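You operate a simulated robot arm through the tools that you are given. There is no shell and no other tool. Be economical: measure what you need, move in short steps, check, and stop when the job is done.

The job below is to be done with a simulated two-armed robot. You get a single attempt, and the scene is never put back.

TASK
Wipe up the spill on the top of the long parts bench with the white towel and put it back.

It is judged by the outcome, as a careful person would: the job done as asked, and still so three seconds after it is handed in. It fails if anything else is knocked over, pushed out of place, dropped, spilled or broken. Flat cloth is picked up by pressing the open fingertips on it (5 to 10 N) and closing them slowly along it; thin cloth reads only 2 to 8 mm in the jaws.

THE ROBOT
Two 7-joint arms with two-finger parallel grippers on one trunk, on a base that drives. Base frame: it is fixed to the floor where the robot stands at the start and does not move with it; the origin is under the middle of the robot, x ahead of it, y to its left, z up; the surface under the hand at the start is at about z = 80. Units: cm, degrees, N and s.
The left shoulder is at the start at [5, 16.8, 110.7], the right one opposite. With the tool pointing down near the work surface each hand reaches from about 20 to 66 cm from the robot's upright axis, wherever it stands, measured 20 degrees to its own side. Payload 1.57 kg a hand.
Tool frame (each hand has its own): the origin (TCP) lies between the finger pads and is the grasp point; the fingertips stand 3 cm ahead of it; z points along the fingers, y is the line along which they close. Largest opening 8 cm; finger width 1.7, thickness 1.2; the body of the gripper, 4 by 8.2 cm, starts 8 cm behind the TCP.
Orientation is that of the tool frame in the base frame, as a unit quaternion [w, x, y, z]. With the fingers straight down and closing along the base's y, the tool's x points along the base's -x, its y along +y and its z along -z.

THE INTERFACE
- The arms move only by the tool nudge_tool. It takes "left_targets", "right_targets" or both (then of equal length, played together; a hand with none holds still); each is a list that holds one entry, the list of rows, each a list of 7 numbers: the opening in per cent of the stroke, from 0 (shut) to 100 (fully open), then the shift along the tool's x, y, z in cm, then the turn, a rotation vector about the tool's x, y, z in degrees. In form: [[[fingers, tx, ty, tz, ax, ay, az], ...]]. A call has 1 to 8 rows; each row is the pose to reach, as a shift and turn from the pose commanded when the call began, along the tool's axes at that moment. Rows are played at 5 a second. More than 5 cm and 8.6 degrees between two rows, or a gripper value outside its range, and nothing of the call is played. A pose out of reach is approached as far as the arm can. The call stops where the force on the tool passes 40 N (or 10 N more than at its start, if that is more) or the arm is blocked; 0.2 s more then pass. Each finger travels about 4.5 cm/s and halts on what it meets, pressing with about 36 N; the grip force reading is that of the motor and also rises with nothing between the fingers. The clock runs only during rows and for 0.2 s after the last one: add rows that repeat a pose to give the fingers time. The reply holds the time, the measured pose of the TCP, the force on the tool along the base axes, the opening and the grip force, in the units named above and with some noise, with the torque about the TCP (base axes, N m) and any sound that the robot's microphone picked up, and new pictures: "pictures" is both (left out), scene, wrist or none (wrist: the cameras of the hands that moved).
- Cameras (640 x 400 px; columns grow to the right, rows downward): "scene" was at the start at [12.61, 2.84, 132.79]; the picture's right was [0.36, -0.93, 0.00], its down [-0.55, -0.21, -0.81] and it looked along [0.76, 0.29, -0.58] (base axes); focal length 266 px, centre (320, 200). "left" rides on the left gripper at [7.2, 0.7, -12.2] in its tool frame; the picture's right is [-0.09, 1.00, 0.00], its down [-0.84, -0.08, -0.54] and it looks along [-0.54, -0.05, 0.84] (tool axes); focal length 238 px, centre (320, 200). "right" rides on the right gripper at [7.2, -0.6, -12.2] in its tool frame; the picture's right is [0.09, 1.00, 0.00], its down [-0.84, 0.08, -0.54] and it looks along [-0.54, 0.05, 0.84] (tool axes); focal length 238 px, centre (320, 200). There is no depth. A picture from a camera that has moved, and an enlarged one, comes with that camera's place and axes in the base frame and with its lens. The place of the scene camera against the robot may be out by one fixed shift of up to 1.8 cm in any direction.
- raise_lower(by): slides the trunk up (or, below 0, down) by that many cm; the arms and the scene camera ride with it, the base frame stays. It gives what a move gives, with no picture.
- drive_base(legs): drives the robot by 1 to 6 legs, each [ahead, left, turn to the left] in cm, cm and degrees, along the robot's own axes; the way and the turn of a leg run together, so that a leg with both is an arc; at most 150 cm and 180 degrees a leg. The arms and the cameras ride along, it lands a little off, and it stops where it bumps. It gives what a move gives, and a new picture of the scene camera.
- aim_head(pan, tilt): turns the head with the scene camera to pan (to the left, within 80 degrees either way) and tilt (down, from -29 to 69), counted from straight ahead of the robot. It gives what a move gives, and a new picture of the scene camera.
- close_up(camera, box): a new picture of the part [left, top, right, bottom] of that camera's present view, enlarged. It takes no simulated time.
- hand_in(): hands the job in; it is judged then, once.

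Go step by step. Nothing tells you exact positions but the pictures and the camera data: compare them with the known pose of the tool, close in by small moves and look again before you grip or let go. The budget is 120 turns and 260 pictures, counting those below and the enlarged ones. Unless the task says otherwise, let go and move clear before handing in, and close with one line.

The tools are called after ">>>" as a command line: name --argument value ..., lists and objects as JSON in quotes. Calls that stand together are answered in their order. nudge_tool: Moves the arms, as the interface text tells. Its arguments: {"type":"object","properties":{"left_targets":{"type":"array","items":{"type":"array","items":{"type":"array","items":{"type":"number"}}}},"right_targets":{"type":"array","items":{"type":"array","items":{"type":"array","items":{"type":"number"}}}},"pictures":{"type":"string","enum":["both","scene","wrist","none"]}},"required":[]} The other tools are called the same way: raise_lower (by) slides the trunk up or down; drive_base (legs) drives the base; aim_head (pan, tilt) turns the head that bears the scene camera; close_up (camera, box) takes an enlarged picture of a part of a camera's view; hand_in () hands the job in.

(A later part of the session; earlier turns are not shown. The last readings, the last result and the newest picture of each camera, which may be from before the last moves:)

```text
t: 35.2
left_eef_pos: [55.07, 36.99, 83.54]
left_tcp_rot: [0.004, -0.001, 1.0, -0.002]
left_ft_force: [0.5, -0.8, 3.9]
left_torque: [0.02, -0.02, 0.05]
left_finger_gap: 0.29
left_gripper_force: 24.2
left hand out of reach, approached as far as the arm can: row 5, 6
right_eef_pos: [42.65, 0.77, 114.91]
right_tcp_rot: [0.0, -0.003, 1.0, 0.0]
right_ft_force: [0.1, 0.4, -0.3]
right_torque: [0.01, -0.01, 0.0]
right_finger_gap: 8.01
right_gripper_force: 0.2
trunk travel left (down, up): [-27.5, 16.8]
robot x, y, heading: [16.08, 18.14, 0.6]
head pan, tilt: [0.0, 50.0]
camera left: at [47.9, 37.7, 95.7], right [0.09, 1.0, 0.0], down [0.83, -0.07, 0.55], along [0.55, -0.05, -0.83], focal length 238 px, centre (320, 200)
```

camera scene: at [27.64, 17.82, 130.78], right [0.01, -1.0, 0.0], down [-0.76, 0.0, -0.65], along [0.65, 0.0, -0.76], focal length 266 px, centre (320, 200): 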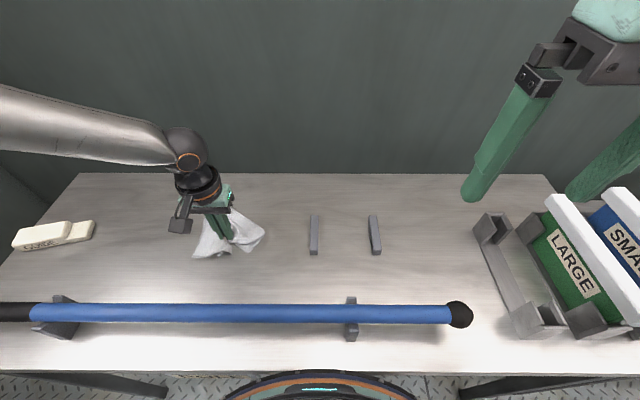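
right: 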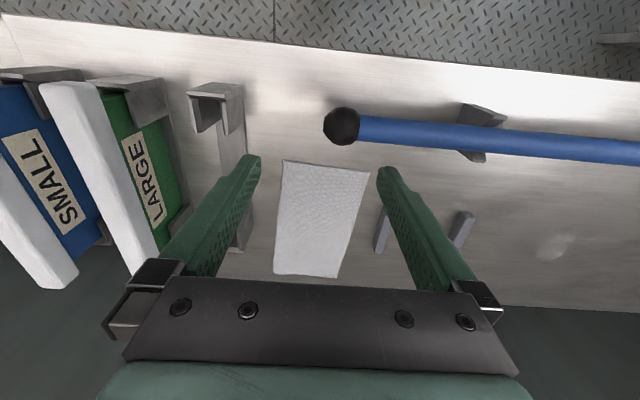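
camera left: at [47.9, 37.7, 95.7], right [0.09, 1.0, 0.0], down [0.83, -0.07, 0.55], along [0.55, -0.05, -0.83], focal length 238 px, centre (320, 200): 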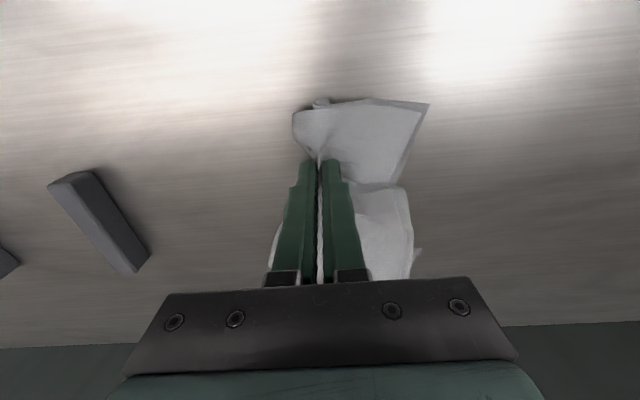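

Now I'll lift the towel clear and inspect the surface.

>>> nudge_tool --left_targets '[[[0, 0, 0, -4, 0, 0, 0], [0, 0, 0, -8, 0, 0, 0], [0, 0, 0, -12, 0, 0, 0], [0, 0, 3, -16, 0, 0, 0], [0, 0, 6, -20, 0, 0, 0], [0, 0, 9, -24, 0, 0, 0], [0, 0, 12, -26, 0, 0, 0], [0, 0, 12, -26, 0, 0, 0]]]'

>>> close_up --camera "scene" --box '[120, 165, 320, 290]'

>>> close_up --camera "left" --box '[100, 0, 420, 200]'

```text
t: 37.0
left_eef_pos: [54.87, 49.16, 109.68]
left_tcp_rot: [0.003, 0.0, 1.0, -0.003]
left_ft_force: [-0.4, 0.3, -0.2]
left_torque: [-0.04, 0.0, 0.03]
left_finger_gap: 0.29
left_gripper_force: 24.4
right_eef_pos: [42.77, 0.76, 114.89]
right_tcp_rot: [0.0, -0.003, 1.0, 0.0]
right_ft_force: [0.8, 0.1, -0.2]
right_torque: [0.02, -0.02, -0.01]
right_finger_gap: 8.0
right_gripper_force: 0.0
trunk travel left (down, up): [-27.5, 16.8]
robot x, y, heading: [15.71, 18.22, 0.3]
head pan, tilt: [0.0, 50.0]
camera scene: at [27.96, 17.91, 130.73], right [0.01, -1.0, 0.0], down [-0.77, 0.0, -0.64], along [0.64, 0.0, -0.77], focal length 266 px, centre (320, 200)
camera left: at [47.67, 49.88, 121.83], right [0.09, 1.0, 0.0], down [0.83, -0.07, 0.55], along [0.55, -0.05, -0.84], focal length 238 px, centre (320, 200)
```

scene: 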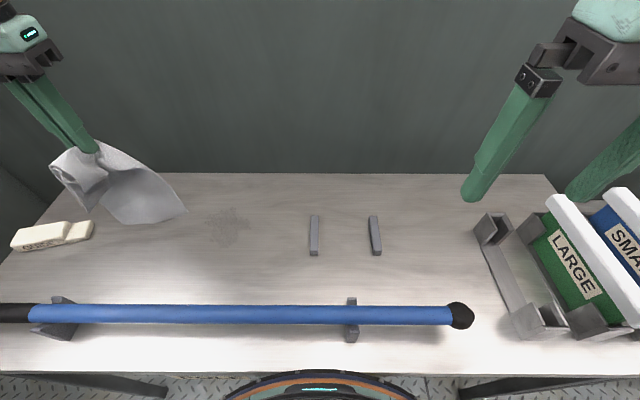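
left: 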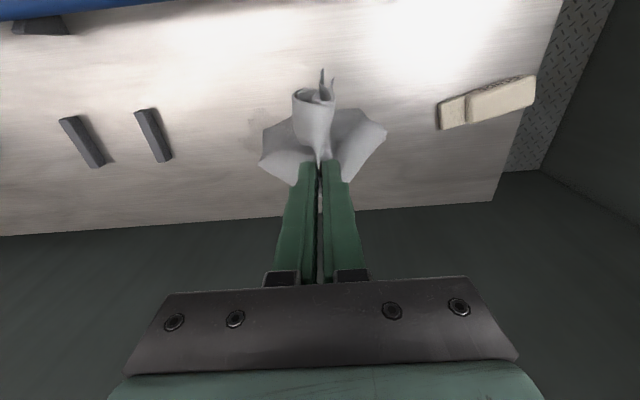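

```text
3.20 times, centred on (220, 228) of scene
camera zoom: at [27.96, 17.91, 130.73], right [0.01, -1.0, 0.0], down [-0.77, 0.0, -0.64], along [0.64, 0.0, -0.77], focal length 851 px, centre (640, 112)
```

zoom: 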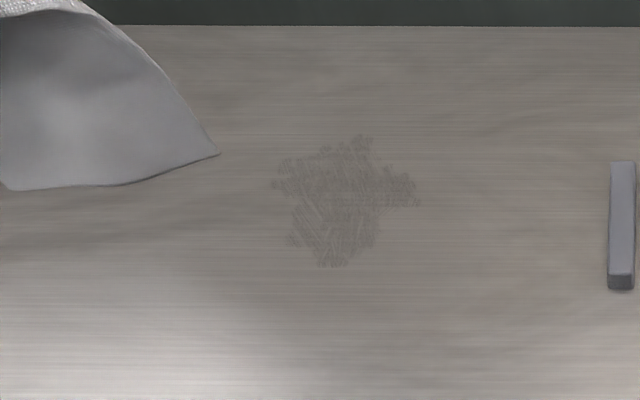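

```text
2.00 times, centred on (260, 100) of left
camera zoom: at [47.67, 49.88, 121.83], right [0.09, 1.0, 0.0], down [0.83, -0.07, 0.55], along [0.55, -0.05, -0.84], focal length 477 px, centre (440, 400)
```

zoom: 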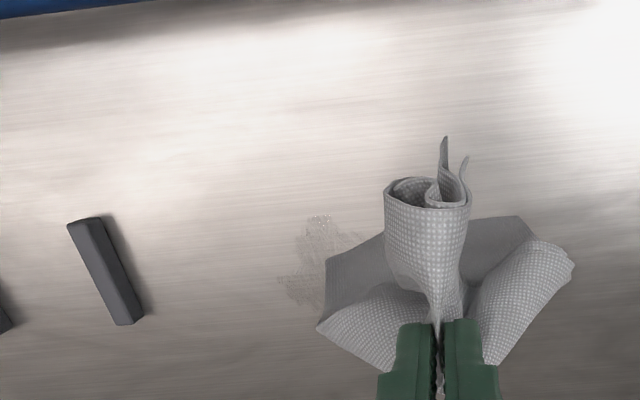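

A thin film is still there, spread over x 57–68, y 34–44, so more passes are needed. First I'll check how much room the base has at the bench edge.

>>> aim_head --pan 0 --tilt 69

```text
t: 37.8
left_eef_pos: [54.88, 49.07, 109.63]
left_tcp_rot: [0.003, 0.0, 1.0, -0.003]
left_ft_force: [0.6, -0.1, 0.1]
left_torque: [0.03, 0.04, 0.06]
left_finger_gap: 0.3
left_gripper_force: 24.3
right_eef_pos: [42.77, 0.84, 114.89]
right_tcp_rot: [0.0, -0.002, 1.0, 0.0]
right_ft_force: [-0.3, -0.1, 0.6]
right_torque: [-0.02, 0.01, 0.0]
right_finger_gap: 7.99
right_gripper_force: 0.0
trunk travel left (down, up): [-27.5, 16.8]
robot x, y, heading: [15.54, 17.99, 0.3]
head pan, tilt: [0.0, 68.8]
camera scene: at [25.85, 17.91, 128.54], right [0.01, -1.0, 0.0], down [-0.93, -0.01, -0.36], along [0.36, 0.0, -0.93], focal length 266 px, centre (320, 200)
```

scene: 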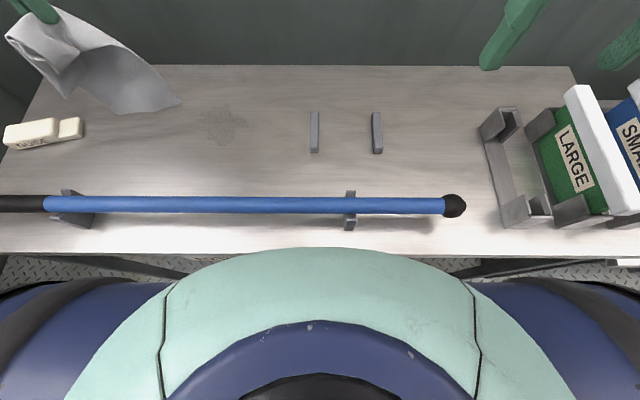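

The chest is close to the bench edge, so I won't drive further in. I'll back off 3 cm and lower the trunk, because the arm reaches further when the hand is nearer shoulder height.

>>> drive_base --legs '[[-3, 0, 0]]'

>>> nudge_tool --left_targets '[[[0, 0, -2, -4, 0, 0, 0], [0, 0, -4, -8, 0, 0, 0]]]' --pictures "none"

>>> raise_lower --by -10

>>> aim_head --pan 10 --tilt 50

```text
t: 38.6
left_eef_pos: [51.83, 49.09, 109.71]
left_tcp_rot: [0.004, 0.0, 1.0, -0.002]
left_ft_force: [0.1, -0.1, -0.4]
left_torque: [0.04, 0.01, 0.0]
left_finger_gap: 0.28
left_gripper_force: 24.2
right_eef_pos: [39.66, 0.77, 114.95]
right_tcp_rot: [0.0, -0.003, 1.0, 0.0]
right_ft_force: [-0.6, -0.2, 0.0]
right_torque: [0.04, -0.02, 0.03]
right_finger_gap: 8.02
right_gripper_force: 0.2
trunk travel left (down, up): [-27.5, 16.8]
robot x, y, heading: [13.19, 18.14, 0.5]
head pan, tilt: [0.0, 68.8]
camera scene: at [22.82, 17.89, 128.55], right [0.01, -1.0, 0.0], down [-0.93, -0.01, -0.36], along [0.36, 0.0, -0.93], focal length 266 px, centre (320, 200)
```

scene: 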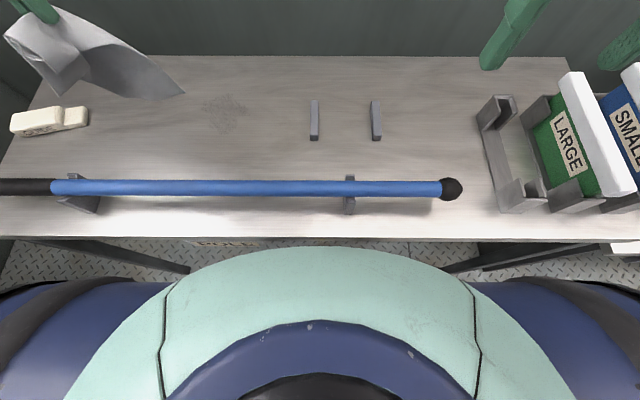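

```text
t: 39.2
left_eef_pos: [51.96, 45.17, 117.77]
left_tcp_rot: [0.004, 0.0, 1.0, -0.003]
left_ft_force: [-0.1, 0.5, -1.3]
left_torque: [-0.03, 0.0, 0.01]
left_finger_gap: 0.27
left_gripper_force: 24.1
right_eef_pos: [39.7, 0.71, 114.88]
right_tcp_rot: [0.0, -0.004, 1.0, -0.001]
right_ft_force: [0.8, -0.1, 1.3]
right_torque: [-0.01, -0.01, 0.0]
right_finger_gap: 7.99
right_gripper_force: 0.1
trunk travel left (down, up): [-27.5, 16.8]
robot x, y, heading: [12.73, 18.42, 0.2]
head pan, tilt: [0.0, 68.8]
```

```text
t: 40.5
left_eef_pos: [51.87, 45.26, 107.71]
left_tcp_rot: [0.003, 0.0, 1.0, -0.004]
left_ft_force: [0.4, 0.0, -0.4]
left_torque: [-0.04, 0.0, 0.05]
left_finger_gap: 0.29
left_gripper_force: 23.9
right_eef_pos: [39.68, 0.72, 104.9]
right_tcp_rot: [0.0, -0.003, 1.0, 0.001]
right_ft_force: [-0.2, 0.4, -0.8]
right_torque: [-0.01, 0.01, 0.02]
right_finger_gap: 8.0
right_gripper_force: 0.1
trunk travel left (down, up): [-17.5, 26.8]
robot x, y, heading: [12.66, 18.07, 0.8]
head pan, tilt: [0.0, 68.8]
```

```text
t: 41.4
left_eef_pos: [51.87, 45.37, 107.64]
left_tcp_rot: [0.004, 0.0, 1.0, -0.003]
left_ft_force: [0.8, -1.0, -0.7]
left_torque: [0.0, -0.02, -0.01]
left_finger_gap: 0.3
left_gripper_force: 23.9
right_eef_pos: [39.68, 0.92, 104.76]
right_tcp_rot: [0.0, -0.002, 1.0, 0.0]
right_ft_force: [0.2, -0.6, 0.3]
right_torque: [0.03, 0.0, 0.02]
right_finger_gap: 8.0
right_gripper_force: 0.1
trunk travel left (down, up): [-17.5, 26.8]
robot x, y, heading: [12.86, 18.14, 0.1]
head pan, tilt: [10.0, 50.0]
camera scene: at [24.9, 19.24, 120.73], right [0.18, -0.98, 0.0], down [-0.75, -0.14, -0.64], along [0.63, 0.11, -0.77], focal length 266 px, centre (320, 200)
```

scene: 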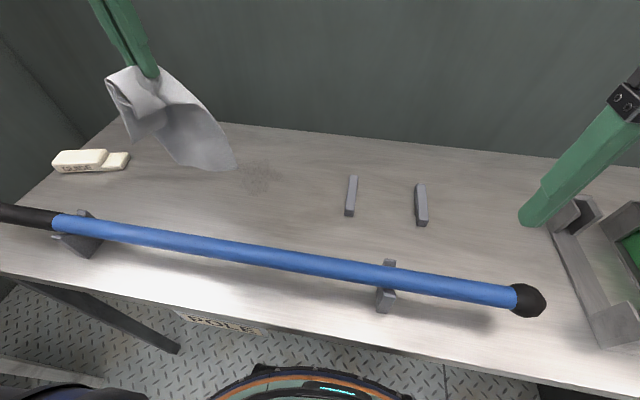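

Now I'll bring the towel down at the far side of the film.

>>> nudge_tool --left_targets '[[[0, -2.4, -0.9, 3.6, 0, 0, 0], [0, -4.7, -1.8, 7.2, 0, 0, 0], [0, -7, -2.7, 10.8, 0, 0, 0], [0, -9.4, -3.6, 14.4, 0, 0, 0], [0, -11.7, -4.5, 18, 0, 0, 0], [0, -14.1, -5.3, 21.5, 0, 0, 0], [0, -14.1, -5.3, 22.8, 0, 0, 0], [0, -14.1, -5.3, 23.5, 0, 0, 0]]]' --pictures "wrist"

```text
t: 43.2
left_eef_pos: [65.26, 40.54, 84.62]
left_tcp_rot: [0.005, 0.0, 1.0, -0.004]
left_ft_force: [0.3, 0.2, 0.9]
left_torque: [0.03, 0.0, -0.03]
left_finger_gap: 0.29
left_gripper_force: 24.6
left hand out of reach, approached as far as the arm can: row 6, 7, 8
right_eef_pos: [39.81, 0.76, 104.91]
right_tcp_rot: [-0.001, -0.003, 1.0, 0.0]
right_ft_force: [-0.1, 0.3, 0.3]
right_torque: [0.02, -0.01, 0.02]
right_finger_gap: 8.0
right_gripper_force: 0.0
trunk travel left (down, up): [-17.5, 26.8]
robot x, y, heading: [13.19, 18.38, 0.4]
head pan, tilt: [10.0, 50.0]
camera left: at [58.01, 41.26, 96.73], right [0.09, 1.0, -0.01], down [0.83, -0.07, 0.55], along [0.55, -0.06, -0.83], focal length 238 px, centre (320, 200)
```

left: 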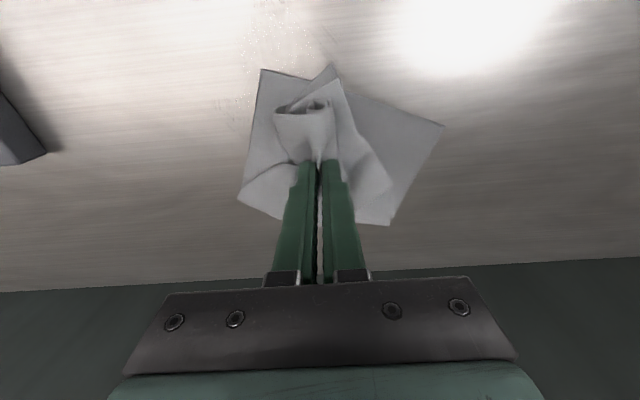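

The reach is better now. I'll raster over the film with moderate pressure.

>>> nudge_tool --left_targets '[[[0, 0.5, 1, 1.0, 0, 0, 0], [0, 3.5, 1.5, 1.1, 0, 0, 0], [0, 7, 1.5, 1.1, 0, 0, 0], [0, 10, 1.5, 1.1, 0, 0, 0], [0, 10, 0, 1.1, 0, 0, 0], [0, 6.5, 0, 1.1, 0, 0, 0], [0, 3, 0, 1.1, 0, 0, 0], [0, 0.5, -1.2, 1.1, 0, 0, 0]]]' --pictures "none"

>>> nudge_tool --left_targets '[[[0, 3.3, -0.5, 0, 0, 0, 0], [0, 6.6, -0.5, 0, 0, 0, 0], [0, 9.5, -0.5, 0, 0, 0, 0], [0, 9.5, -2.3, 0, 0, 0, 0], [0, 6.3, -2.3, 0, 0, 0, 0], [0, 3.2, -2.3, 0, 0, 0, 0], [0, 3.2, -4.3, 0, 0, 0, 0], [0, 6.3, -4.3, 0, 0, 0, 0]]]' --pictures "wrist"

```text
t: 45.0
left_eef_pos: [64.38, 39.57, 83.65]
left_tcp_rot: [0.003, 0.0, 1.0, -0.002]
left_ft_force: [-1.1, -0.1, 3.9]
left_torque: [-0.01, 0.03, 0.0]
left_finger_gap: 0.32
left_gripper_force: 23.9
left hand out of reach, approached as far as the arm can: row 8
right_eef_pos: [39.67, 0.75, 105.01]
right_tcp_rot: [0.0, -0.003, 1.0, 0.0]
right_ft_force: [0.3, 0.6, -0.4]
right_torque: [0.02, 0.01, -0.01]
right_finger_gap: 7.98
right_gripper_force: 0.1
trunk travel left (down, up): [-17.5, 26.8]
robot x, y, heading: [13.21, 18.26, 0.2]
head pan, tilt: [10.0, 50.0]
```

```text
t: 46.8
left_eef_pos: [58.23, 35.17, 83.62]
left_tcp_rot: [0.006, -0.001, 1.0, -0.003]
left_ft_force: [3.6, 0.6, 15.3]
left_torque: [0.06, -0.04, -0.02]
left_finger_gap: 0.29
left_gripper_force: 24.2
left hand out of reach, approached as far as the arm can: row 7
right_eef_pos: [39.65, 0.66, 104.84]
right_tcp_rot: [0.0, -0.003, 1.0, 0.001]
right_ft_force: [1.4, -0.3, -0.3]
right_torque: [0.02, 0.03, 0.01]
right_finger_gap: 8.02
right_gripper_force: 0.1
trunk travel left (down, up): [-17.5, 26.8]
robot x, y, heading: [12.59, 17.95, 0.3]
head pan, tilt: [10.0, 50.0]
camera left: at [50.9, 35.84, 95.71], right [0.09, 1.0, 0.0], down [0.83, -0.07, 0.55], along [0.55, -0.05, -0.83], focal length 238 px, centre (320, 200)
```

left: 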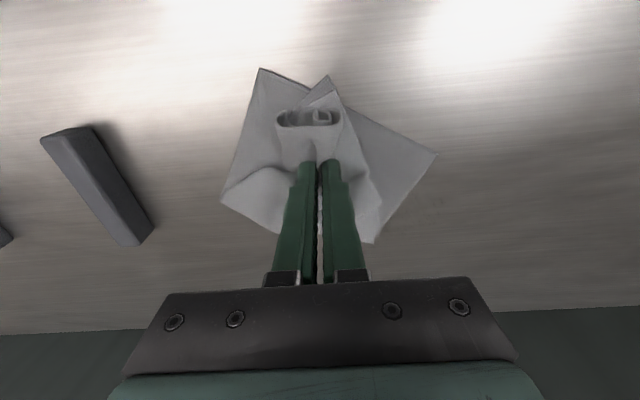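

Good contact, around 15 N. Now I'll make cross passes in y.

>>> nudge_tool --left_targets '[[[0, 1.5, 3, 0, 0, 0, 0], [0, 1.5, 6, 0, 0, 0, 0], [0, 0, 8.5, 0, 0, 0, 0], [0, -1, 5, 0, 0, 0, 0], [0, -1, 1.5, 0, 0, 0, 0], [0, -2.8, 1, 0, 0, 0, 0], [0, -3, 4.5, 0, 0, 0, 0], [0, -3, 8, 0, 0, 0, 0]]]' --pictures "none"

>>> nudge_tool --left_targets '[[[0, -2, -0.5, 0, 0, 0, 0], [0, -2.5, -4, 0, 0, 0, 0], [0, -1, -6.5, 0, 0, 0, 0], [0, 2, -3, 0, 0, 0, 0], [0, 4, 0, 0, 0, 0, 0], [0, 4, 0, -4, 0, 0, 0], [0, 4, 2, -8, 0, 0, 0], [0, 4, 4, -12, 0, 0, 0]]]' --pictures "none"

>>> nudge_tool --left_targets '[[[0, 0, 2, -4, 0, 0, 0], [0, 0, 4, -8, 0, 0, 0], [0, 0, 6, -12, 0, 0, 0], [0, 0, 7, -12, 0, 0, 0]]]' --pictures "wrist"

>>> close_up --camera "scene" --box '[150, 120, 390, 270]'

```text
t: 48.6
left_eef_pos: [61.0, 43.3, 83.56]
left_tcp_rot: [0.005, 0.001, 1.0, -0.003]
left_ft_force: [0.9, -5.2, 16.1]
left_torque: [-0.08, 0.06, 0.03]
left_finger_gap: 0.27
left_gripper_force: 23.9
right_eef_pos: [39.74, 0.73, 104.84]
right_tcp_rot: [0.002, -0.002, 1.0, 0.0]
right_ft_force: [-0.3, -0.2, -0.3]
right_torque: [0.01, 0.02, 0.01]
right_finger_gap: 8.01
right_gripper_force: 0.1
trunk travel left (down, up): [-17.5, 26.8]
robot x, y, heading: [12.71, 18.03, 0.4]
head pan, tilt: [10.0, 50.0]
```

```text
t: 50.4
left_eef_pos: [57.02, 47.27, 95.48]
left_tcp_rot: [0.002, 0.0, 1.0, -0.003]
left_ft_force: [-1.0, -0.1, -0.7]
left_torque: [0.0, -0.02, -0.01]
left_finger_gap: 0.28
left_gripper_force: 24.7
right_eef_pos: [39.82, 0.79, 104.95]
right_tcp_rot: [0.0, -0.002, 1.0, 0.0]
right_ft_force: [-0.1, 0.5, -0.3]
right_torque: [0.0, 0.01, -0.01]
right_finger_gap: 8.01
right_gripper_force: 0.0
trunk travel left (down, up): [-17.5, 26.8]
robot x, y, heading: [13.1, 18.15, 0.2]
head pan, tilt: [10.0, 50.0]
```

```text
t: 51.4
left_eef_pos: [56.96, 54.44, 107.39]
left_tcp_rot: [0.003, 0.0, 1.0, -0.002]
left_ft_force: [-0.3, -1.2, 0.7]
left_torque: [0.01, -0.01, 0.05]
left_finger_gap: 0.3
left_gripper_force: 23.9
right_eef_pos: [39.78, 0.82, 104.86]
right_tcp_rot: [0.0, -0.003, 1.0, 0.0]
right_ft_force: [-0.2, 0.0, 0.1]
right_torque: [-0.01, -0.02, 0.0]
right_finger_gap: 8.05
right_gripper_force: 0.0
trunk travel left (down, up): [-17.5, 26.8]
robot x, y, heading: [13.16, 18.24, 0.1]
head pan, tilt: [10.0, 50.0]
camera left: at [49.68, 55.21, 119.64], right [0.09, 1.0, 0.0], down [0.83, -0.08, 0.55], along [0.55, -0.05, -0.84], focal length 238 px, centre (320, 200)
```

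left: 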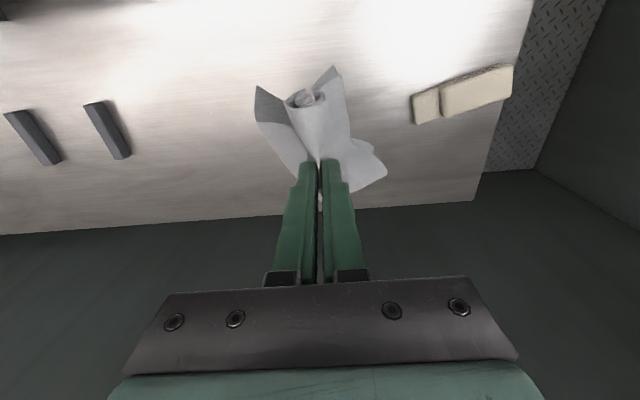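

```text
2.67 times, centred on (270, 195) of scene
camera zoom: at [24.9, 19.25, 120.73], right [0.18, -0.98, 0.0], down [-0.75, -0.14, -0.64], along [0.63, 0.12, -0.77], focal length 709 px, centre (453, 213)
```

zoom: 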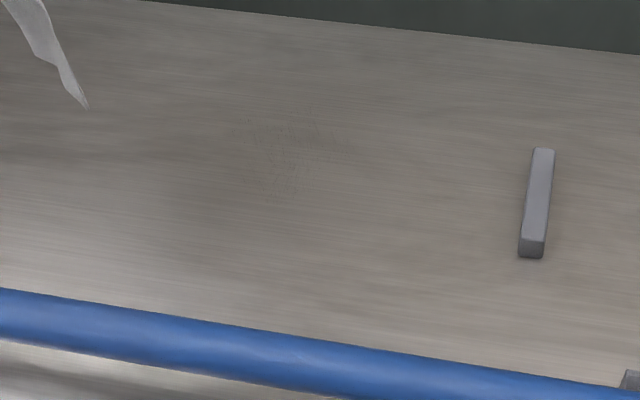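

Only a trace is left. I'll look closer, from both cameras.

>>> close_up --camera "scene" --box '[220, 140, 300, 200]'

>>> close_up --camera "left" --box '[130, 50, 290, 200]'

```text
6.67 times, centred on (260, 170) of scene
camera zoom: at [24.9, 19.25, 120.73], right [0.18, -0.98, 0.0], down [-0.75, -0.14, -0.64], along [0.63, 0.12, -0.77], focal length 1773 px, centre (720, 400)
```

zoom: 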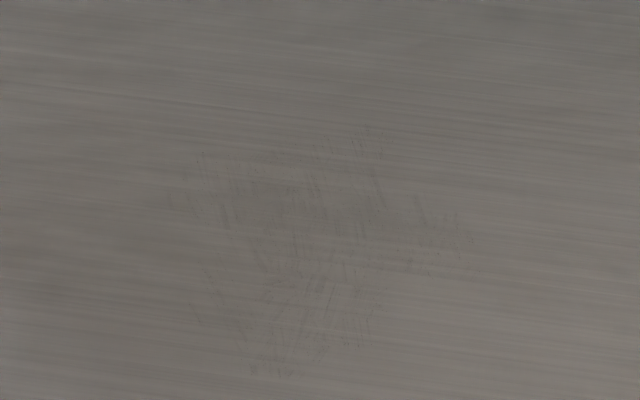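

```text
2.67 times, centred on (210, 125) of left
camera zoom: at [49.68, 55.21, 119.64], right [0.09, 1.0, 0.0], down [0.83, -0.08, 0.55], along [0.55, -0.05, -0.84], focal length 636 px, centre (613, 400)
```

zoom: 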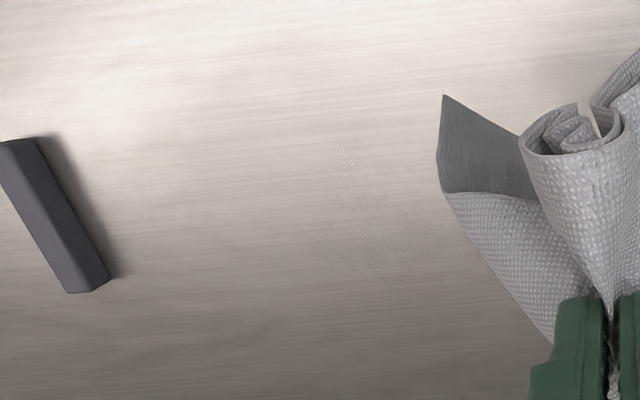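

A faint trace remains over the same area, so I'll do one more full round of wiping.

>>> nudge_tool --left_targets '[[[0, -1.3, -2, 3.7, 0, 0, 0], [0, -2.6, -4, 7.4, 0, 0, 0], [0, -3.9, -6, 11.1, 0, 0, 0], [0, -5.2, -8, 14.8, 0, 0, 0], [0, -6.5, -10, 18.4, 0, 0, 0], [0, -8, -12.4, 21.5, 0, 0, 0], [0, -8, -12.4, 23, 0, 0, 0], [0, -8, -12.4, 23.7, 0, 0, 0]]]' --pictures "none"

>>> nudge_tool --left_targets '[[[0, 3, 0.5, 0.15, 0, 0, 0], [0, 6, 0.5, 0.15, 0, 0, 0], [0, 9, 0, 0.15, 0, 0, 0], [0, 6, -1.2, 0.15, 0, 0, 0], [0, 3, -1.2, 0.15, 0, 0, 0], [0, 0, -1.5, 0.15, 0, 0, 0], [0, 3, -2.7, 0.15, 0, 0, 0], [0, 6, -2.7, 0.15, 0, 0, 0]]]' --pictures "wrist"

```text
t: 53.2
left_eef_pos: [65.12, 41.79, 83.79]
left_tcp_rot: [0.004, 0.0, 1.0, -0.003]
left_ft_force: [-0.5, 0.8, 3.6]
left_torque: [0.01, -0.02, 0.01]
left_finger_gap: 0.28
left_gripper_force: 23.9
right_eef_pos: [39.7, 0.76, 104.84]
right_tcp_rot: [0.0, -0.002, 1.0, 0.0]
right_ft_force: [1.3, -0.6, 0.5]
right_torque: [0.02, 0.02, 0.0]
right_finger_gap: 7.98
right_gripper_force: 0.1
trunk travel left (down, up): [-17.5, 26.8]
robot x, y, heading: [13.18, 18.13, 0.1]
head pan, tilt: [10.0, 50.0]
```

```text
t: 55.0
left_eef_pos: [59.06, 38.93, 83.53]
left_tcp_rot: [0.004, 0.0, 1.0, -0.003]
left_ft_force: [1.9, -0.1, 6.4]
left_torque: [0.06, -0.03, -0.03]
left_finger_gap: 0.3
left_gripper_force: 24.2
right_eef_pos: [39.83, 0.75, 104.98]
right_tcp_rot: [0.001, -0.003, 1.0, 0.0]
right_ft_force: [-0.5, 0.8, -0.1]
right_torque: [0.03, -0.02, 0.0]
right_finger_gap: 8.02
right_gripper_force: 0.1
trunk travel left (down, up): [-17.5, 26.8]
robot x, y, heading: [13.04, 17.95, 0.5]
head pan, tilt: [10.0, 50.0]
camera left: at [51.89, 39.81, 95.73], right [0.09, 1.0, 0.0], down [0.83, -0.07, 0.55], along [0.55, -0.05, -0.84], focal length 238 px, centre (320, 200)
```

left: 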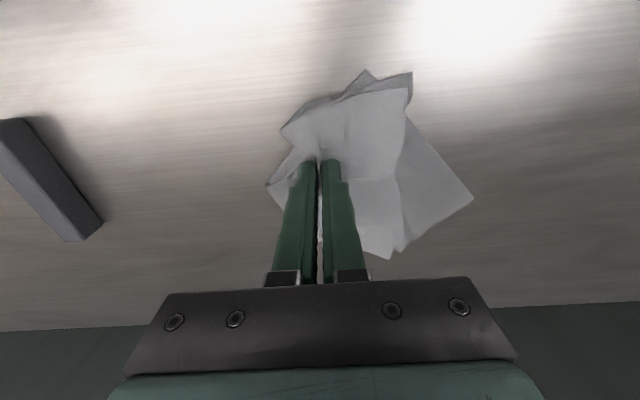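

>>> nudge_tool --left_targets '[[[0, 3, -0.5, 0.1, 0, 0, 0], [0, 2, -2, 0.1, 0, 0, 0], [0, -1, -2, 0.1, 0, 0, 0], [0, -4, -2, 0.1, 0, 0, 0], [0, -5, -3.5, 0.1, 0, 0, 0], [0, -2, -4, 0.1, 0, 0, 0], [0, 1, -4, 0.1, 0, 0, 0], [0, 2, -1, 0.1, 0, 0, 0]]]' --pictures "none"

>>> nudge_tool --left_targets '[[[0, 0, 3, 0.05, 0, 0, 0], [0, -1, 5.5, 0.05, 0, 0, 0], [0, -2, 2.5, 0.05, 0, 0, 0], [0, -3, -0.5, 0.05, 0, 0, 0], [0, -4.5, -2, 0.05, 0, 0, 0], [0, -5, 1.5, 0.05, 0, 0, 0], [0, -5, 5, 0.05, 0, 0, 0], [0, -6.5, 3, 0.05, 0, 0, 0]]]' --pictures "none"

>>> nudge_tool --left_targets '[[[0, -0.5, -3, 0, 0, 0, 0], [0, 2.5, -3, 0, 0, 0, 0], [0, 3, 0, 0, 0, 0, 0], [0, 3, 2, 0, 0, 0, 0], [0, 4, 3, -4, 0, 0, 0], [0, 4, 5, -8, 0, 0, 0], [0, 4, 7, -12, 0, 0, 0], [0, 4, 9, -16, 0, 0, 0]]]' --pictures "none"

>>> nudge_tool --left_targets '[[[0, 0, 2, -4, 0, 0, 0], [0, 0, 4, -8, 0, 0, 0], [0, 0, 4, -8, 0, 0, 0]]]' --pictures "wrist"

>>> close_up --camera "scene" --box '[180, 120, 340, 220]'

>>> close_up --camera "left" --box '[130, 50, 290, 200]'

```text
t: 56.8
left_eef_pos: [57.07, 38.16, 83.62]
left_tcp_rot: [0.004, 0.0, 1.0, -0.002]
left_ft_force: [0.9, -0.2, 4.5]
left_torque: [0.05, -0.03, 0.02]
left_finger_gap: 0.29
left_gripper_force: 24.3
left hand out of reach, approached as far as the arm can: row 4, 5, 6
right_eef_pos: [39.69, 0.84, 104.93]
right_tcp_rot: [0.0, -0.003, 1.0, 0.0]
right_ft_force: [0.1, 1.0, 0.2]
right_torque: [0.0, -0.02, -0.04]
right_finger_gap: 7.99
right_gripper_force: 0.1
trunk travel left (down, up): [-17.5, 26.8]
robot x, y, heading: [12.99, 17.94, 0.2]
head pan, tilt: [10.0, 50.0]
```

```text
t: 58.6
left_eef_pos: [63.65, 41.12, 83.7]
left_tcp_rot: [0.003, 0.0, 1.0, -0.002]
left_ft_force: [-0.6, 0.9, 3.3]
left_torque: [0.03, -0.03, 0.06]
left_finger_gap: 0.3
left_gripper_force: 24.2
right_eef_pos: [39.74, 0.75, 104.87]
right_tcp_rot: [0.0, -0.002, 1.0, 0.0]
right_ft_force: [-0.1, 0.9, -0.8]
right_torque: [-0.03, 0.0, 0.0]
right_finger_gap: 8.0
right_gripper_force: 0.0
trunk travel left (down, up): [-17.5, 26.8]
robot x, y, heading: [12.73, 18.28, 0.5]
head pan, tilt: [10.0, 50.0]
```

```text
t: 60.4
left_eef_pos: [59.33, 50.2, 99.51]
left_tcp_rot: [0.004, 0.0, 1.0, -0.002]
left_ft_force: [-0.5, 0.0, -0.2]
left_torque: [0.01, -0.01, 0.01]
left_finger_gap: 0.27
left_gripper_force: 23.9
left hand out of reach, approached as far as the arm can: row 1
right_eef_pos: [39.64, 0.76, 104.94]
right_tcp_rot: [0.0, -0.003, 1.0, 0.0]
right_ft_force: [1.7, -0.2, -0.2]
right_torque: [0.03, -0.01, 0.01]
right_finger_gap: 8.0
right_gripper_force: 0.0
trunk travel left (down, up): [-17.5, 26.8]
robot x, y, heading: [12.92, 18.0, 0.2]
head pan, tilt: [10.0, 50.0]
```

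```text
t: 61.2
left_eef_pos: [59.43, 54.42, 107.55]
left_tcp_rot: [0.003, 0.0, 1.0, -0.002]
left_ft_force: [0.8, -0.1, -0.8]
left_torque: [0.01, 0.03, 0.02]
left_finger_gap: 0.28
left_gripper_force: 23.5
right_eef_pos: [39.81, 0.83, 104.91]
right_tcp_rot: [0.0, -0.003, 1.0, -0.001]
right_ft_force: [0.2, -0.5, -0.5]
right_torque: [0.0, 0.02, -0.01]
right_finger_gap: 8.0
right_gripper_force: 0.1
trunk travel left (down, up): [-17.5, 26.8]
robot x, y, heading: [12.79, 18.07, 0.1]
head pan, tilt: [10.0, 50.0]
camera left: at [52.26, 55.1, 119.71], right [0.09, 1.0, 0.0], down [0.83, -0.07, 0.55], along [0.55, -0.05, -0.84], focal length 238 px, centre (320, 200)
```

left: 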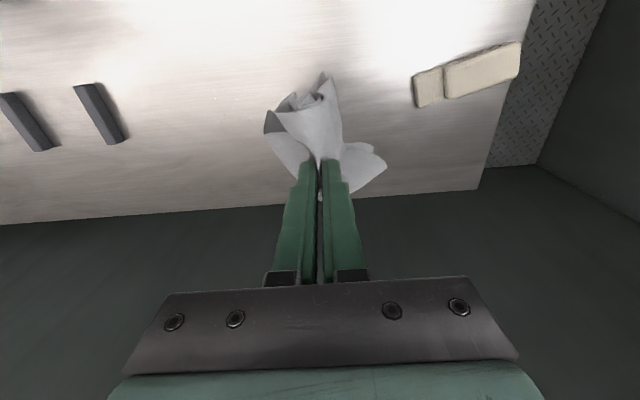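

```text
4.00 times, centred on (260, 170) of scene
camera zoom: at [24.9, 19.24, 120.73], right [0.18, -0.98, 0.0], down [-0.75, -0.14, -0.64], along [0.63, 0.12, -0.77], focal length 1064 px, centre (560, 320)
```

zoom: 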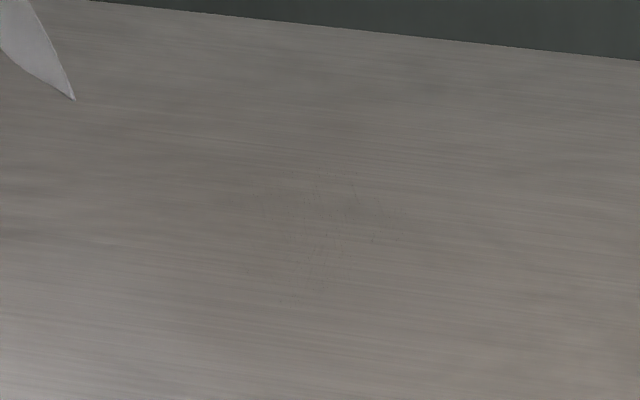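

```text
2.67 times, centred on (210, 125) of left
camera zoom: at [52.26, 55.1, 119.71], right [0.09, 1.0, 0.0], down [0.83, -0.07, 0.55], along [0.55, -0.05, -0.84], focal length 636 px, centre (613, 400)
```

zoom: 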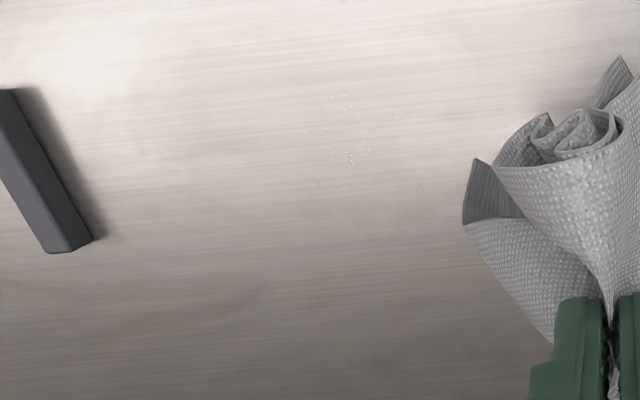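

Nearly nothing is left, just specks around (57–63, 36–42). I'll do one last round with a denser raster and slightly firmer pressure.

>>> nudge_tool --left_targets '[[[0, -1, -2, 3.7, 0, 0, 0], [0, -2, -4, 7.4, 0, 0, 0], [0, -3, -6, 11.1, 0, 0, 0], [0, -4, -8, 14.8, 0, 0, 0], [0, -4.5, -10, 18.4, 0, 0, 0], [0, -5, -12.4, 21.5, 0, 0, 0], [0, -5, -12.4, 23.4, 0, 0, 0], [0, -5, -12.4, 24, 0, 0, 0]]]' --pictures "none"

>>> nudge_tool --left_targets '[[[0, 3, 0, 0.1, 0, 0, 0], [0, 6, 0, 0.1, 0, 0, 0], [0, 9, -0.5, 0.1, 0, 0, 0], [0, 6, -1, 0.1, 0, 0, 0], [0, 3, -1, 0.1, 0, 0, 0], [0, 0.5, -1.5, 0.1, 0, 0, 0], [0, 3.5, -2, 0.1, 0, 0, 0], [0, 6.5, -2, 0.1, 0, 0, 0]]]' --pictures "none"

>>> nudge_tool --left_targets '[[[0, 2.5, -0.5, 0, 0, 0, 0], [0, -0.5, -1, 0, 0, 0, 0], [0, -3.5, -1, 0, 0, 0, 0], [0, -5, -2, 0, 0, 0, 0], [0, -2, -2.2, 0, 0, 0, 0], [0, 1, -2.2, 0, 0, 0, 0], [0, 2, -3.2, 0, 0, 0, 0], [0, -1, -3.2, 0, 0, 0, 0]]]' --pictures "none"

>>> nudge_tool --left_targets '[[[0, 2, 2, 0, 0, 0, 0], [0, 2, 5, 0, 0, 0, 0], [0, 1, 6, 0, 0, 0, 0], [0, 0.5, 3, 0, 0, 0, 0], [0, 0, 0, 0, 0, 0, 0], [0, -1, 2, 0, 0, 0, 0], [0, -1, 5, 0, 0, 0, 0], [0, -2.5, 3, 0, 0, 0, 0]]]' --pictures "none"

>>> nudge_tool --left_targets '[[[0, 0, -3, 0, 0, 0, 0], [0, -1.5, -2, 0, 0, 0, 0], [0, -1.5, 1.5, 0, 0, 0, 0], [0, 1, 3, 0, 0, 0, 0], [0, 1, 4, -4, 0, 0, 0], [0, 1, 6, -8, 0, 0, 0], [0, 1, 8, -12, 0, 0, 0], [0, 1, 10, -16, 0, 0, 0]]]' --pictures "none"

>>> nudge_tool --left_targets '[[[0, 0, 2, -4, 0, 0, 0], [0, 0, 4, -8, 0, 0, 0], [0, 0, 4, -8, 0, 0, 0]]]' --pictures "wrist"

>>> close_up --camera "scene" --box '[180, 120, 340, 220]'

>>> close_up --camera "left" --box '[130, 50, 290, 200]'

```text
t: 63.0
left_eef_pos: [64.62, 41.67, 83.68]
left_tcp_rot: [0.005, 0.0, 1.0, -0.003]
left_ft_force: [0.5, -0.3, 5.1]
left_torque: [0.07, -0.01, 0.01]
left_finger_gap: 0.31
left_gripper_force: 24.6
right_eef_pos: [39.77, 0.73, 104.91]
right_tcp_rot: [0.0, -0.002, 1.0, 0.0]
right_ft_force: [0.0, -0.2, 0.5]
right_torque: [-0.01, -0.02, 0.01]
right_finger_gap: 8.0
right_gripper_force: 0.0
trunk travel left (down, up): [-17.5, 26.8]
robot x, y, heading: [13.1, 18.27, 0.5]
head pan, tilt: [10.0, 50.0]
```

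```text
t: 64.8
left_eef_pos: [57.97, 39.63, 83.5]
left_tcp_rot: [0.006, 0.0, 1.0, -0.003]
left_ft_force: [3.0, 1.0, 19.3]
left_torque: [0.17, -0.09, -0.03]
left_finger_gap: 0.3
left_gripper_force: 24.3
right_eef_pos: [39.65, 0.74, 104.98]
right_tcp_rot: [0.001, -0.003, 1.0, 0.0]
right_ft_force: [-0.4, 0.2, -0.3]
right_torque: [-0.01, 0.01, 0.01]
right_finger_gap: 8.01
right_gripper_force: 0.0
trunk travel left (down, up): [-17.5, 26.8]
robot x, y, heading: [13.03, 18.06, 0.4]
head pan, tilt: [10.0, 50.0]
```

```text
t: 66.6
left_eef_pos: [58.95, 36.43, 83.55]
left_tcp_rot: [0.005, 0.0, 1.0, -0.002]
left_ft_force: [-2.2, -1.5, 16.0]
left_torque: [0.08, 0.1, 0.05]
left_finger_gap: 0.31
left_gripper_force: 24.1
right_eef_pos: [39.63, 0.82, 104.84]
right_tcp_rot: [0.001, -0.003, 1.0, 0.001]
right_ft_force: [-0.2, 0.0, -0.3]
right_torque: [-0.02, -0.02, 0.01]
right_finger_gap: 8.0
right_gripper_force: 0.0
trunk travel left (down, up): [-17.5, 26.8]
robot x, y, heading: [13.01, 18.08, 0.5]
head pan, tilt: [10.0, 50.0]
```

```text
t: 68.4
left_eef_pos: [61.56, 39.6, 83.56]
left_tcp_rot: [0.004, -0.001, 1.0, -0.002]
left_ft_force: [-0.7, 2.9, 18.1]
left_torque: [0.24, 0.02, 0.02]
left_finger_gap: 0.32
left_gripper_force: 23.9
right_eef_pos: [39.63, 0.83, 104.94]
right_tcp_rot: [0.001, -0.003, 1.0, -0.001]
right_ft_force: [0.3, -0.8, -0.6]
right_torque: [0.01, -0.02, 0.02]
right_finger_gap: 7.97
right_gripper_force: 0.0
trunk travel left (down, up): [-17.5, 26.8]
robot x, y, heading: [12.9, 18.54, 0.2]
head pan, tilt: [10.0, 50.0]
```

```text
t: 70.2
left_eef_pos: [60.57, 49.73, 99.48]
left_tcp_rot: [0.004, 0.0, 1.0, -0.002]
left_ft_force: [0.8, 0.2, -0.1]
left_torque: [0.0, -0.01, 0.04]
left_finger_gap: 0.32
left_gripper_force: 23.8
right_eef_pos: [39.73, 0.84, 105.01]
right_tcp_rot: [0.0, -0.003, 1.0, 0.0]
right_ft_force: [0.1, 0.5, 0.0]
right_torque: [-0.03, 0.01, 0.02]
right_finger_gap: 7.99
right_gripper_force: 0.0
trunk travel left (down, up): [-17.5, 26.8]
robot x, y, heading: [12.84, 17.81, 0.1]
head pan, tilt: [10.0, 50.0]
```

```text
t: 71.0
left_eef_pos: [60.42, 53.65, 107.26]
left_tcp_rot: [0.004, 0.0, 1.0, -0.003]
left_ft_force: [-1.0, -0.1, -0.1]
left_torque: [0.0, -0.02, 0.0]
left_finger_gap: 0.28
left_gripper_force: 24.2
right_eef_pos: [39.74, 0.76, 104.82]
right_tcp_rot: [0.0, -0.003, 1.0, 0.0]
right_ft_force: [0.1, -0.5, -0.2]
right_torque: [-0.04, 0.0, -0.03]
right_finger_gap: 8.01
right_gripper_force: 0.0
trunk travel left (down, up): [-17.5, 26.8]
robot x, y, heading: [12.77, 18.32, 0.1]
head pan, tilt: [10.0, 50.0]
camera left: at [53.25, 54.35, 119.46], right [0.09, 1.0, 0.0], down [0.83, -0.07, 0.55], along [0.55, -0.05, -0.84], focal length 238 px, centre (320, 200)
```

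left: 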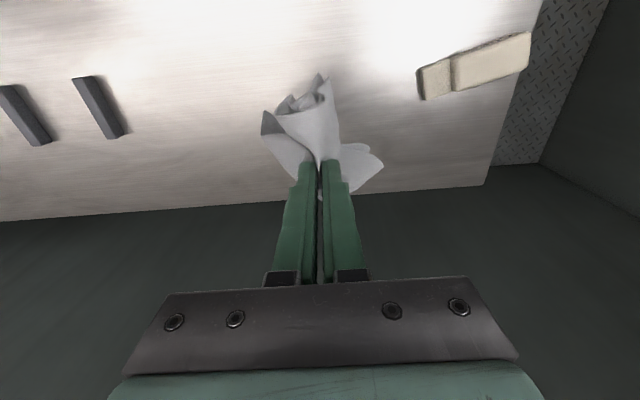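

```text
4.00 times, centred on (260, 170) of scene
camera zoom: at [24.9, 19.24, 120.73], right [0.18, -0.98, 0.0], down [-0.75, -0.14, -0.64], along [0.63, 0.12, -0.77], focal length 1064 px, centre (560, 320)
```

zoom: 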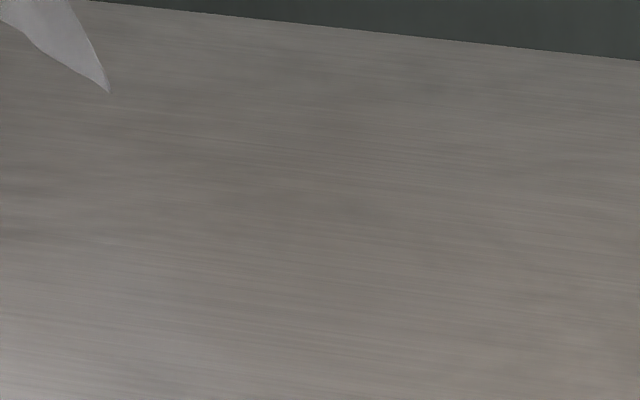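

```text
2.67 times, centred on (210, 125) of left
camera zoom: at [53.25, 54.35, 119.46], right [0.09, 1.0, 0.0], down [0.83, -0.07, 0.55], along [0.55, -0.05, -0.84], focal length 636 px, centre (613, 400)
```

zoom: 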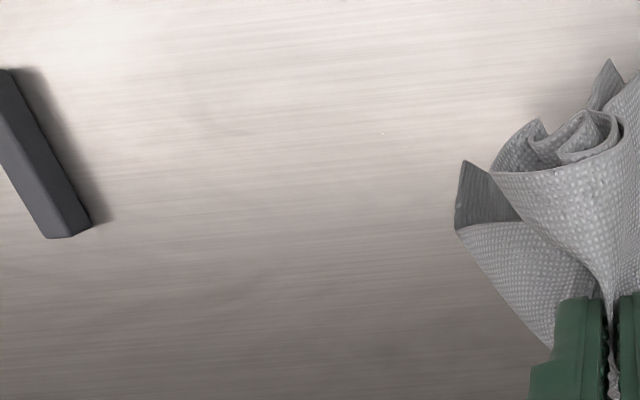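

The surface is clean. Now I'll carry the towel back: retract slightly, raise, slide right and turn so the left hand comes back over the towel's place.

>>> nudge_tool --left_targets '[[[0, 3, 0, -1, 0, 0, 0], [0, 6, 0, -2, 0, 0, 0]]]' --pictures "none"

>>> raise_lower --by 8

>>> drive_base --legs '[[0, -17, 0], [0, 0, -30]]'

```text
t: 71.6
left_eef_pos: [54.38, 53.46, 109.19]
left_tcp_rot: [0.003, 0.0, 1.0, -0.003]
left_ft_force: [0.4, 0.8, -0.2]
left_torque: [0.01, 0.01, 0.03]
left_finger_gap: 0.29
left_gripper_force: 24.0
right_eef_pos: [39.69, 0.87, 104.89]
right_tcp_rot: [0.0, -0.003, 1.0, 0.0]
right_ft_force: [0.1, -0.8, 0.6]
right_torque: [-0.02, -0.01, 0.01]
right_finger_gap: 8.02
right_gripper_force: 0.1
trunk travel left (down, up): [-17.5, 26.8]
robot x, y, heading: [12.89, 18.26, 0.4]
head pan, tilt: [10.0, 50.0]
```

```text
t: 72.7
left_eef_pos: [54.38, 53.48, 117.15]
left_tcp_rot: [0.003, 0.0, 1.0, -0.003]
left_ft_force: [-0.7, -0.4, -0.3]
left_torque: [-0.02, -0.01, 0.03]
left_finger_gap: 0.3
left_gripper_force: 24.4
right_eef_pos: [39.8, 0.78, 112.82]
right_tcp_rot: [0.0, -0.003, 1.0, 0.0]
right_ft_force: [-0.6, -0.1, 0.0]
right_torque: [-0.05, -0.03, -0.02]
right_finger_gap: 7.95
right_gripper_force: 0.1
trunk travel left (down, up): [-25.5, 18.8]
robot x, y, heading: [12.79, 18.27, 0.1]
head pan, tilt: [10.0, 50.0]
```

```text
t: 76.4
left_eef_pos: [66.69, 10.71, 117.28]
left_tcp_rot: [0.003, 0.258, 0.966, -0.004]
left_ft_force: [0.5, -0.8, -1.0]
left_torque: [-0.05, 0.01, 0.03]
left_finger_gap: 0.29
left_gripper_force: 24.0
right_eef_pos: [27.58, -27.73, 112.88]
right_tcp_rot: [0.0, 0.257, 0.967, 0.0]
right_ft_force: [0.6, 0.2, -0.9]
right_torque: [0.01, -0.02, -0.01]
right_finger_gap: 7.97
right_gripper_force: 0.0
trunk travel left (down, up): [-25.5, 18.8]
robot x, y, heading: [12.86, 0.8, -29.8]
head pan, tilt: [10.0, 50.0]
camera scene: at [24.13, -4.13, 128.73], right [-0.34, -0.94, 0.0], down [-0.72, 0.26, -0.64], along [0.61, -0.22, -0.77], focal length 266 px, centre (320, 200)
```

scene: 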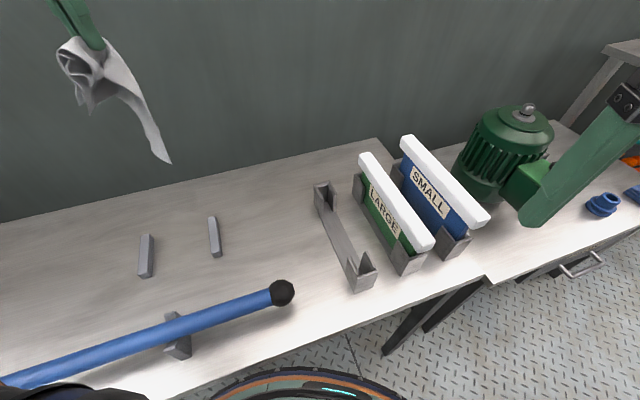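

Next I'll square the hand and move it over the far half of the towel's place.

>>> nudge_tool --left_targets '[[[0, -1.8, -2.6, 0, 0, 0, -6], [0, -3.6, -5.2, 0, 0, 0, -12], [0, -5.4, -7.8, 0, 0, 0, -18], [0, -7.2, -10.4, 0, 0, 0, -24], [0, -8.95, -12.96, 0, 0, 0, -29.9], [0, -8.95, -12.96, 2, 0, 0, -29.9]]]'

```text
t: 77.8
left_eef_pos: [66.5, -2.69, 114.02]
left_tcp_rot: [0.002, -0.001, 1.0, -0.004]
left_ft_force: [-0.6, 0.0, 0.4]
left_torque: [0.0, -0.04, -0.05]
left_finger_gap: 0.31
left_gripper_force: 24.1
left hand out of reach, approached as far as the arm can: row 4, 5, 6
right_eef_pos: [27.68, -27.77, 112.97]
right_tcp_rot: [0.0, 0.256, 0.967, -0.001]
right_ft_force: [0.3, 0.6, -0.2]
right_torque: [-0.02, -0.01, 0.0]
right_finger_gap: 8.01
right_gripper_force: 0.0
trunk travel left (down, up): [-25.5, 18.8]
robot x, y, heading: [12.78, 0.32, -29.7]
head pan, tilt: [10.0, 50.0]
camera scene: at [24.14, -4.13, 128.73], right [-0.34, -0.94, 0.0], down [-0.72, 0.26, -0.64], along [0.61, -0.22, -0.77], focal length 266 px, centre (320, 200)
camera left: at [59.41, -2.0, 126.1], right [0.09, 1.0, -0.01], down [0.83, -0.07, 0.55], along [0.54, -0.06, -0.84], focal length 238 px, centre (320, 200)
```

scene: 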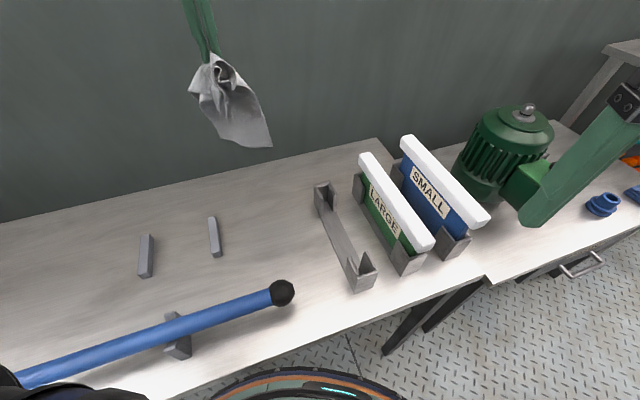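
left: 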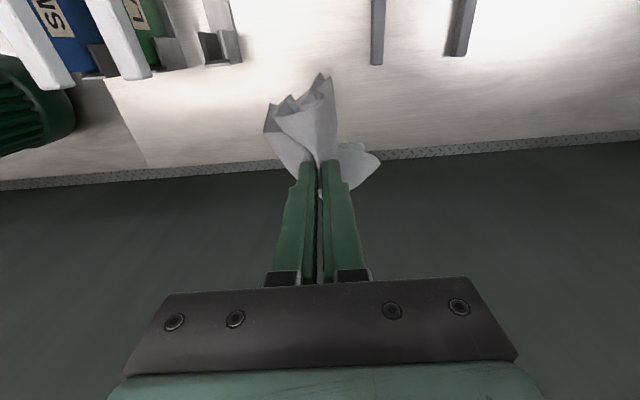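

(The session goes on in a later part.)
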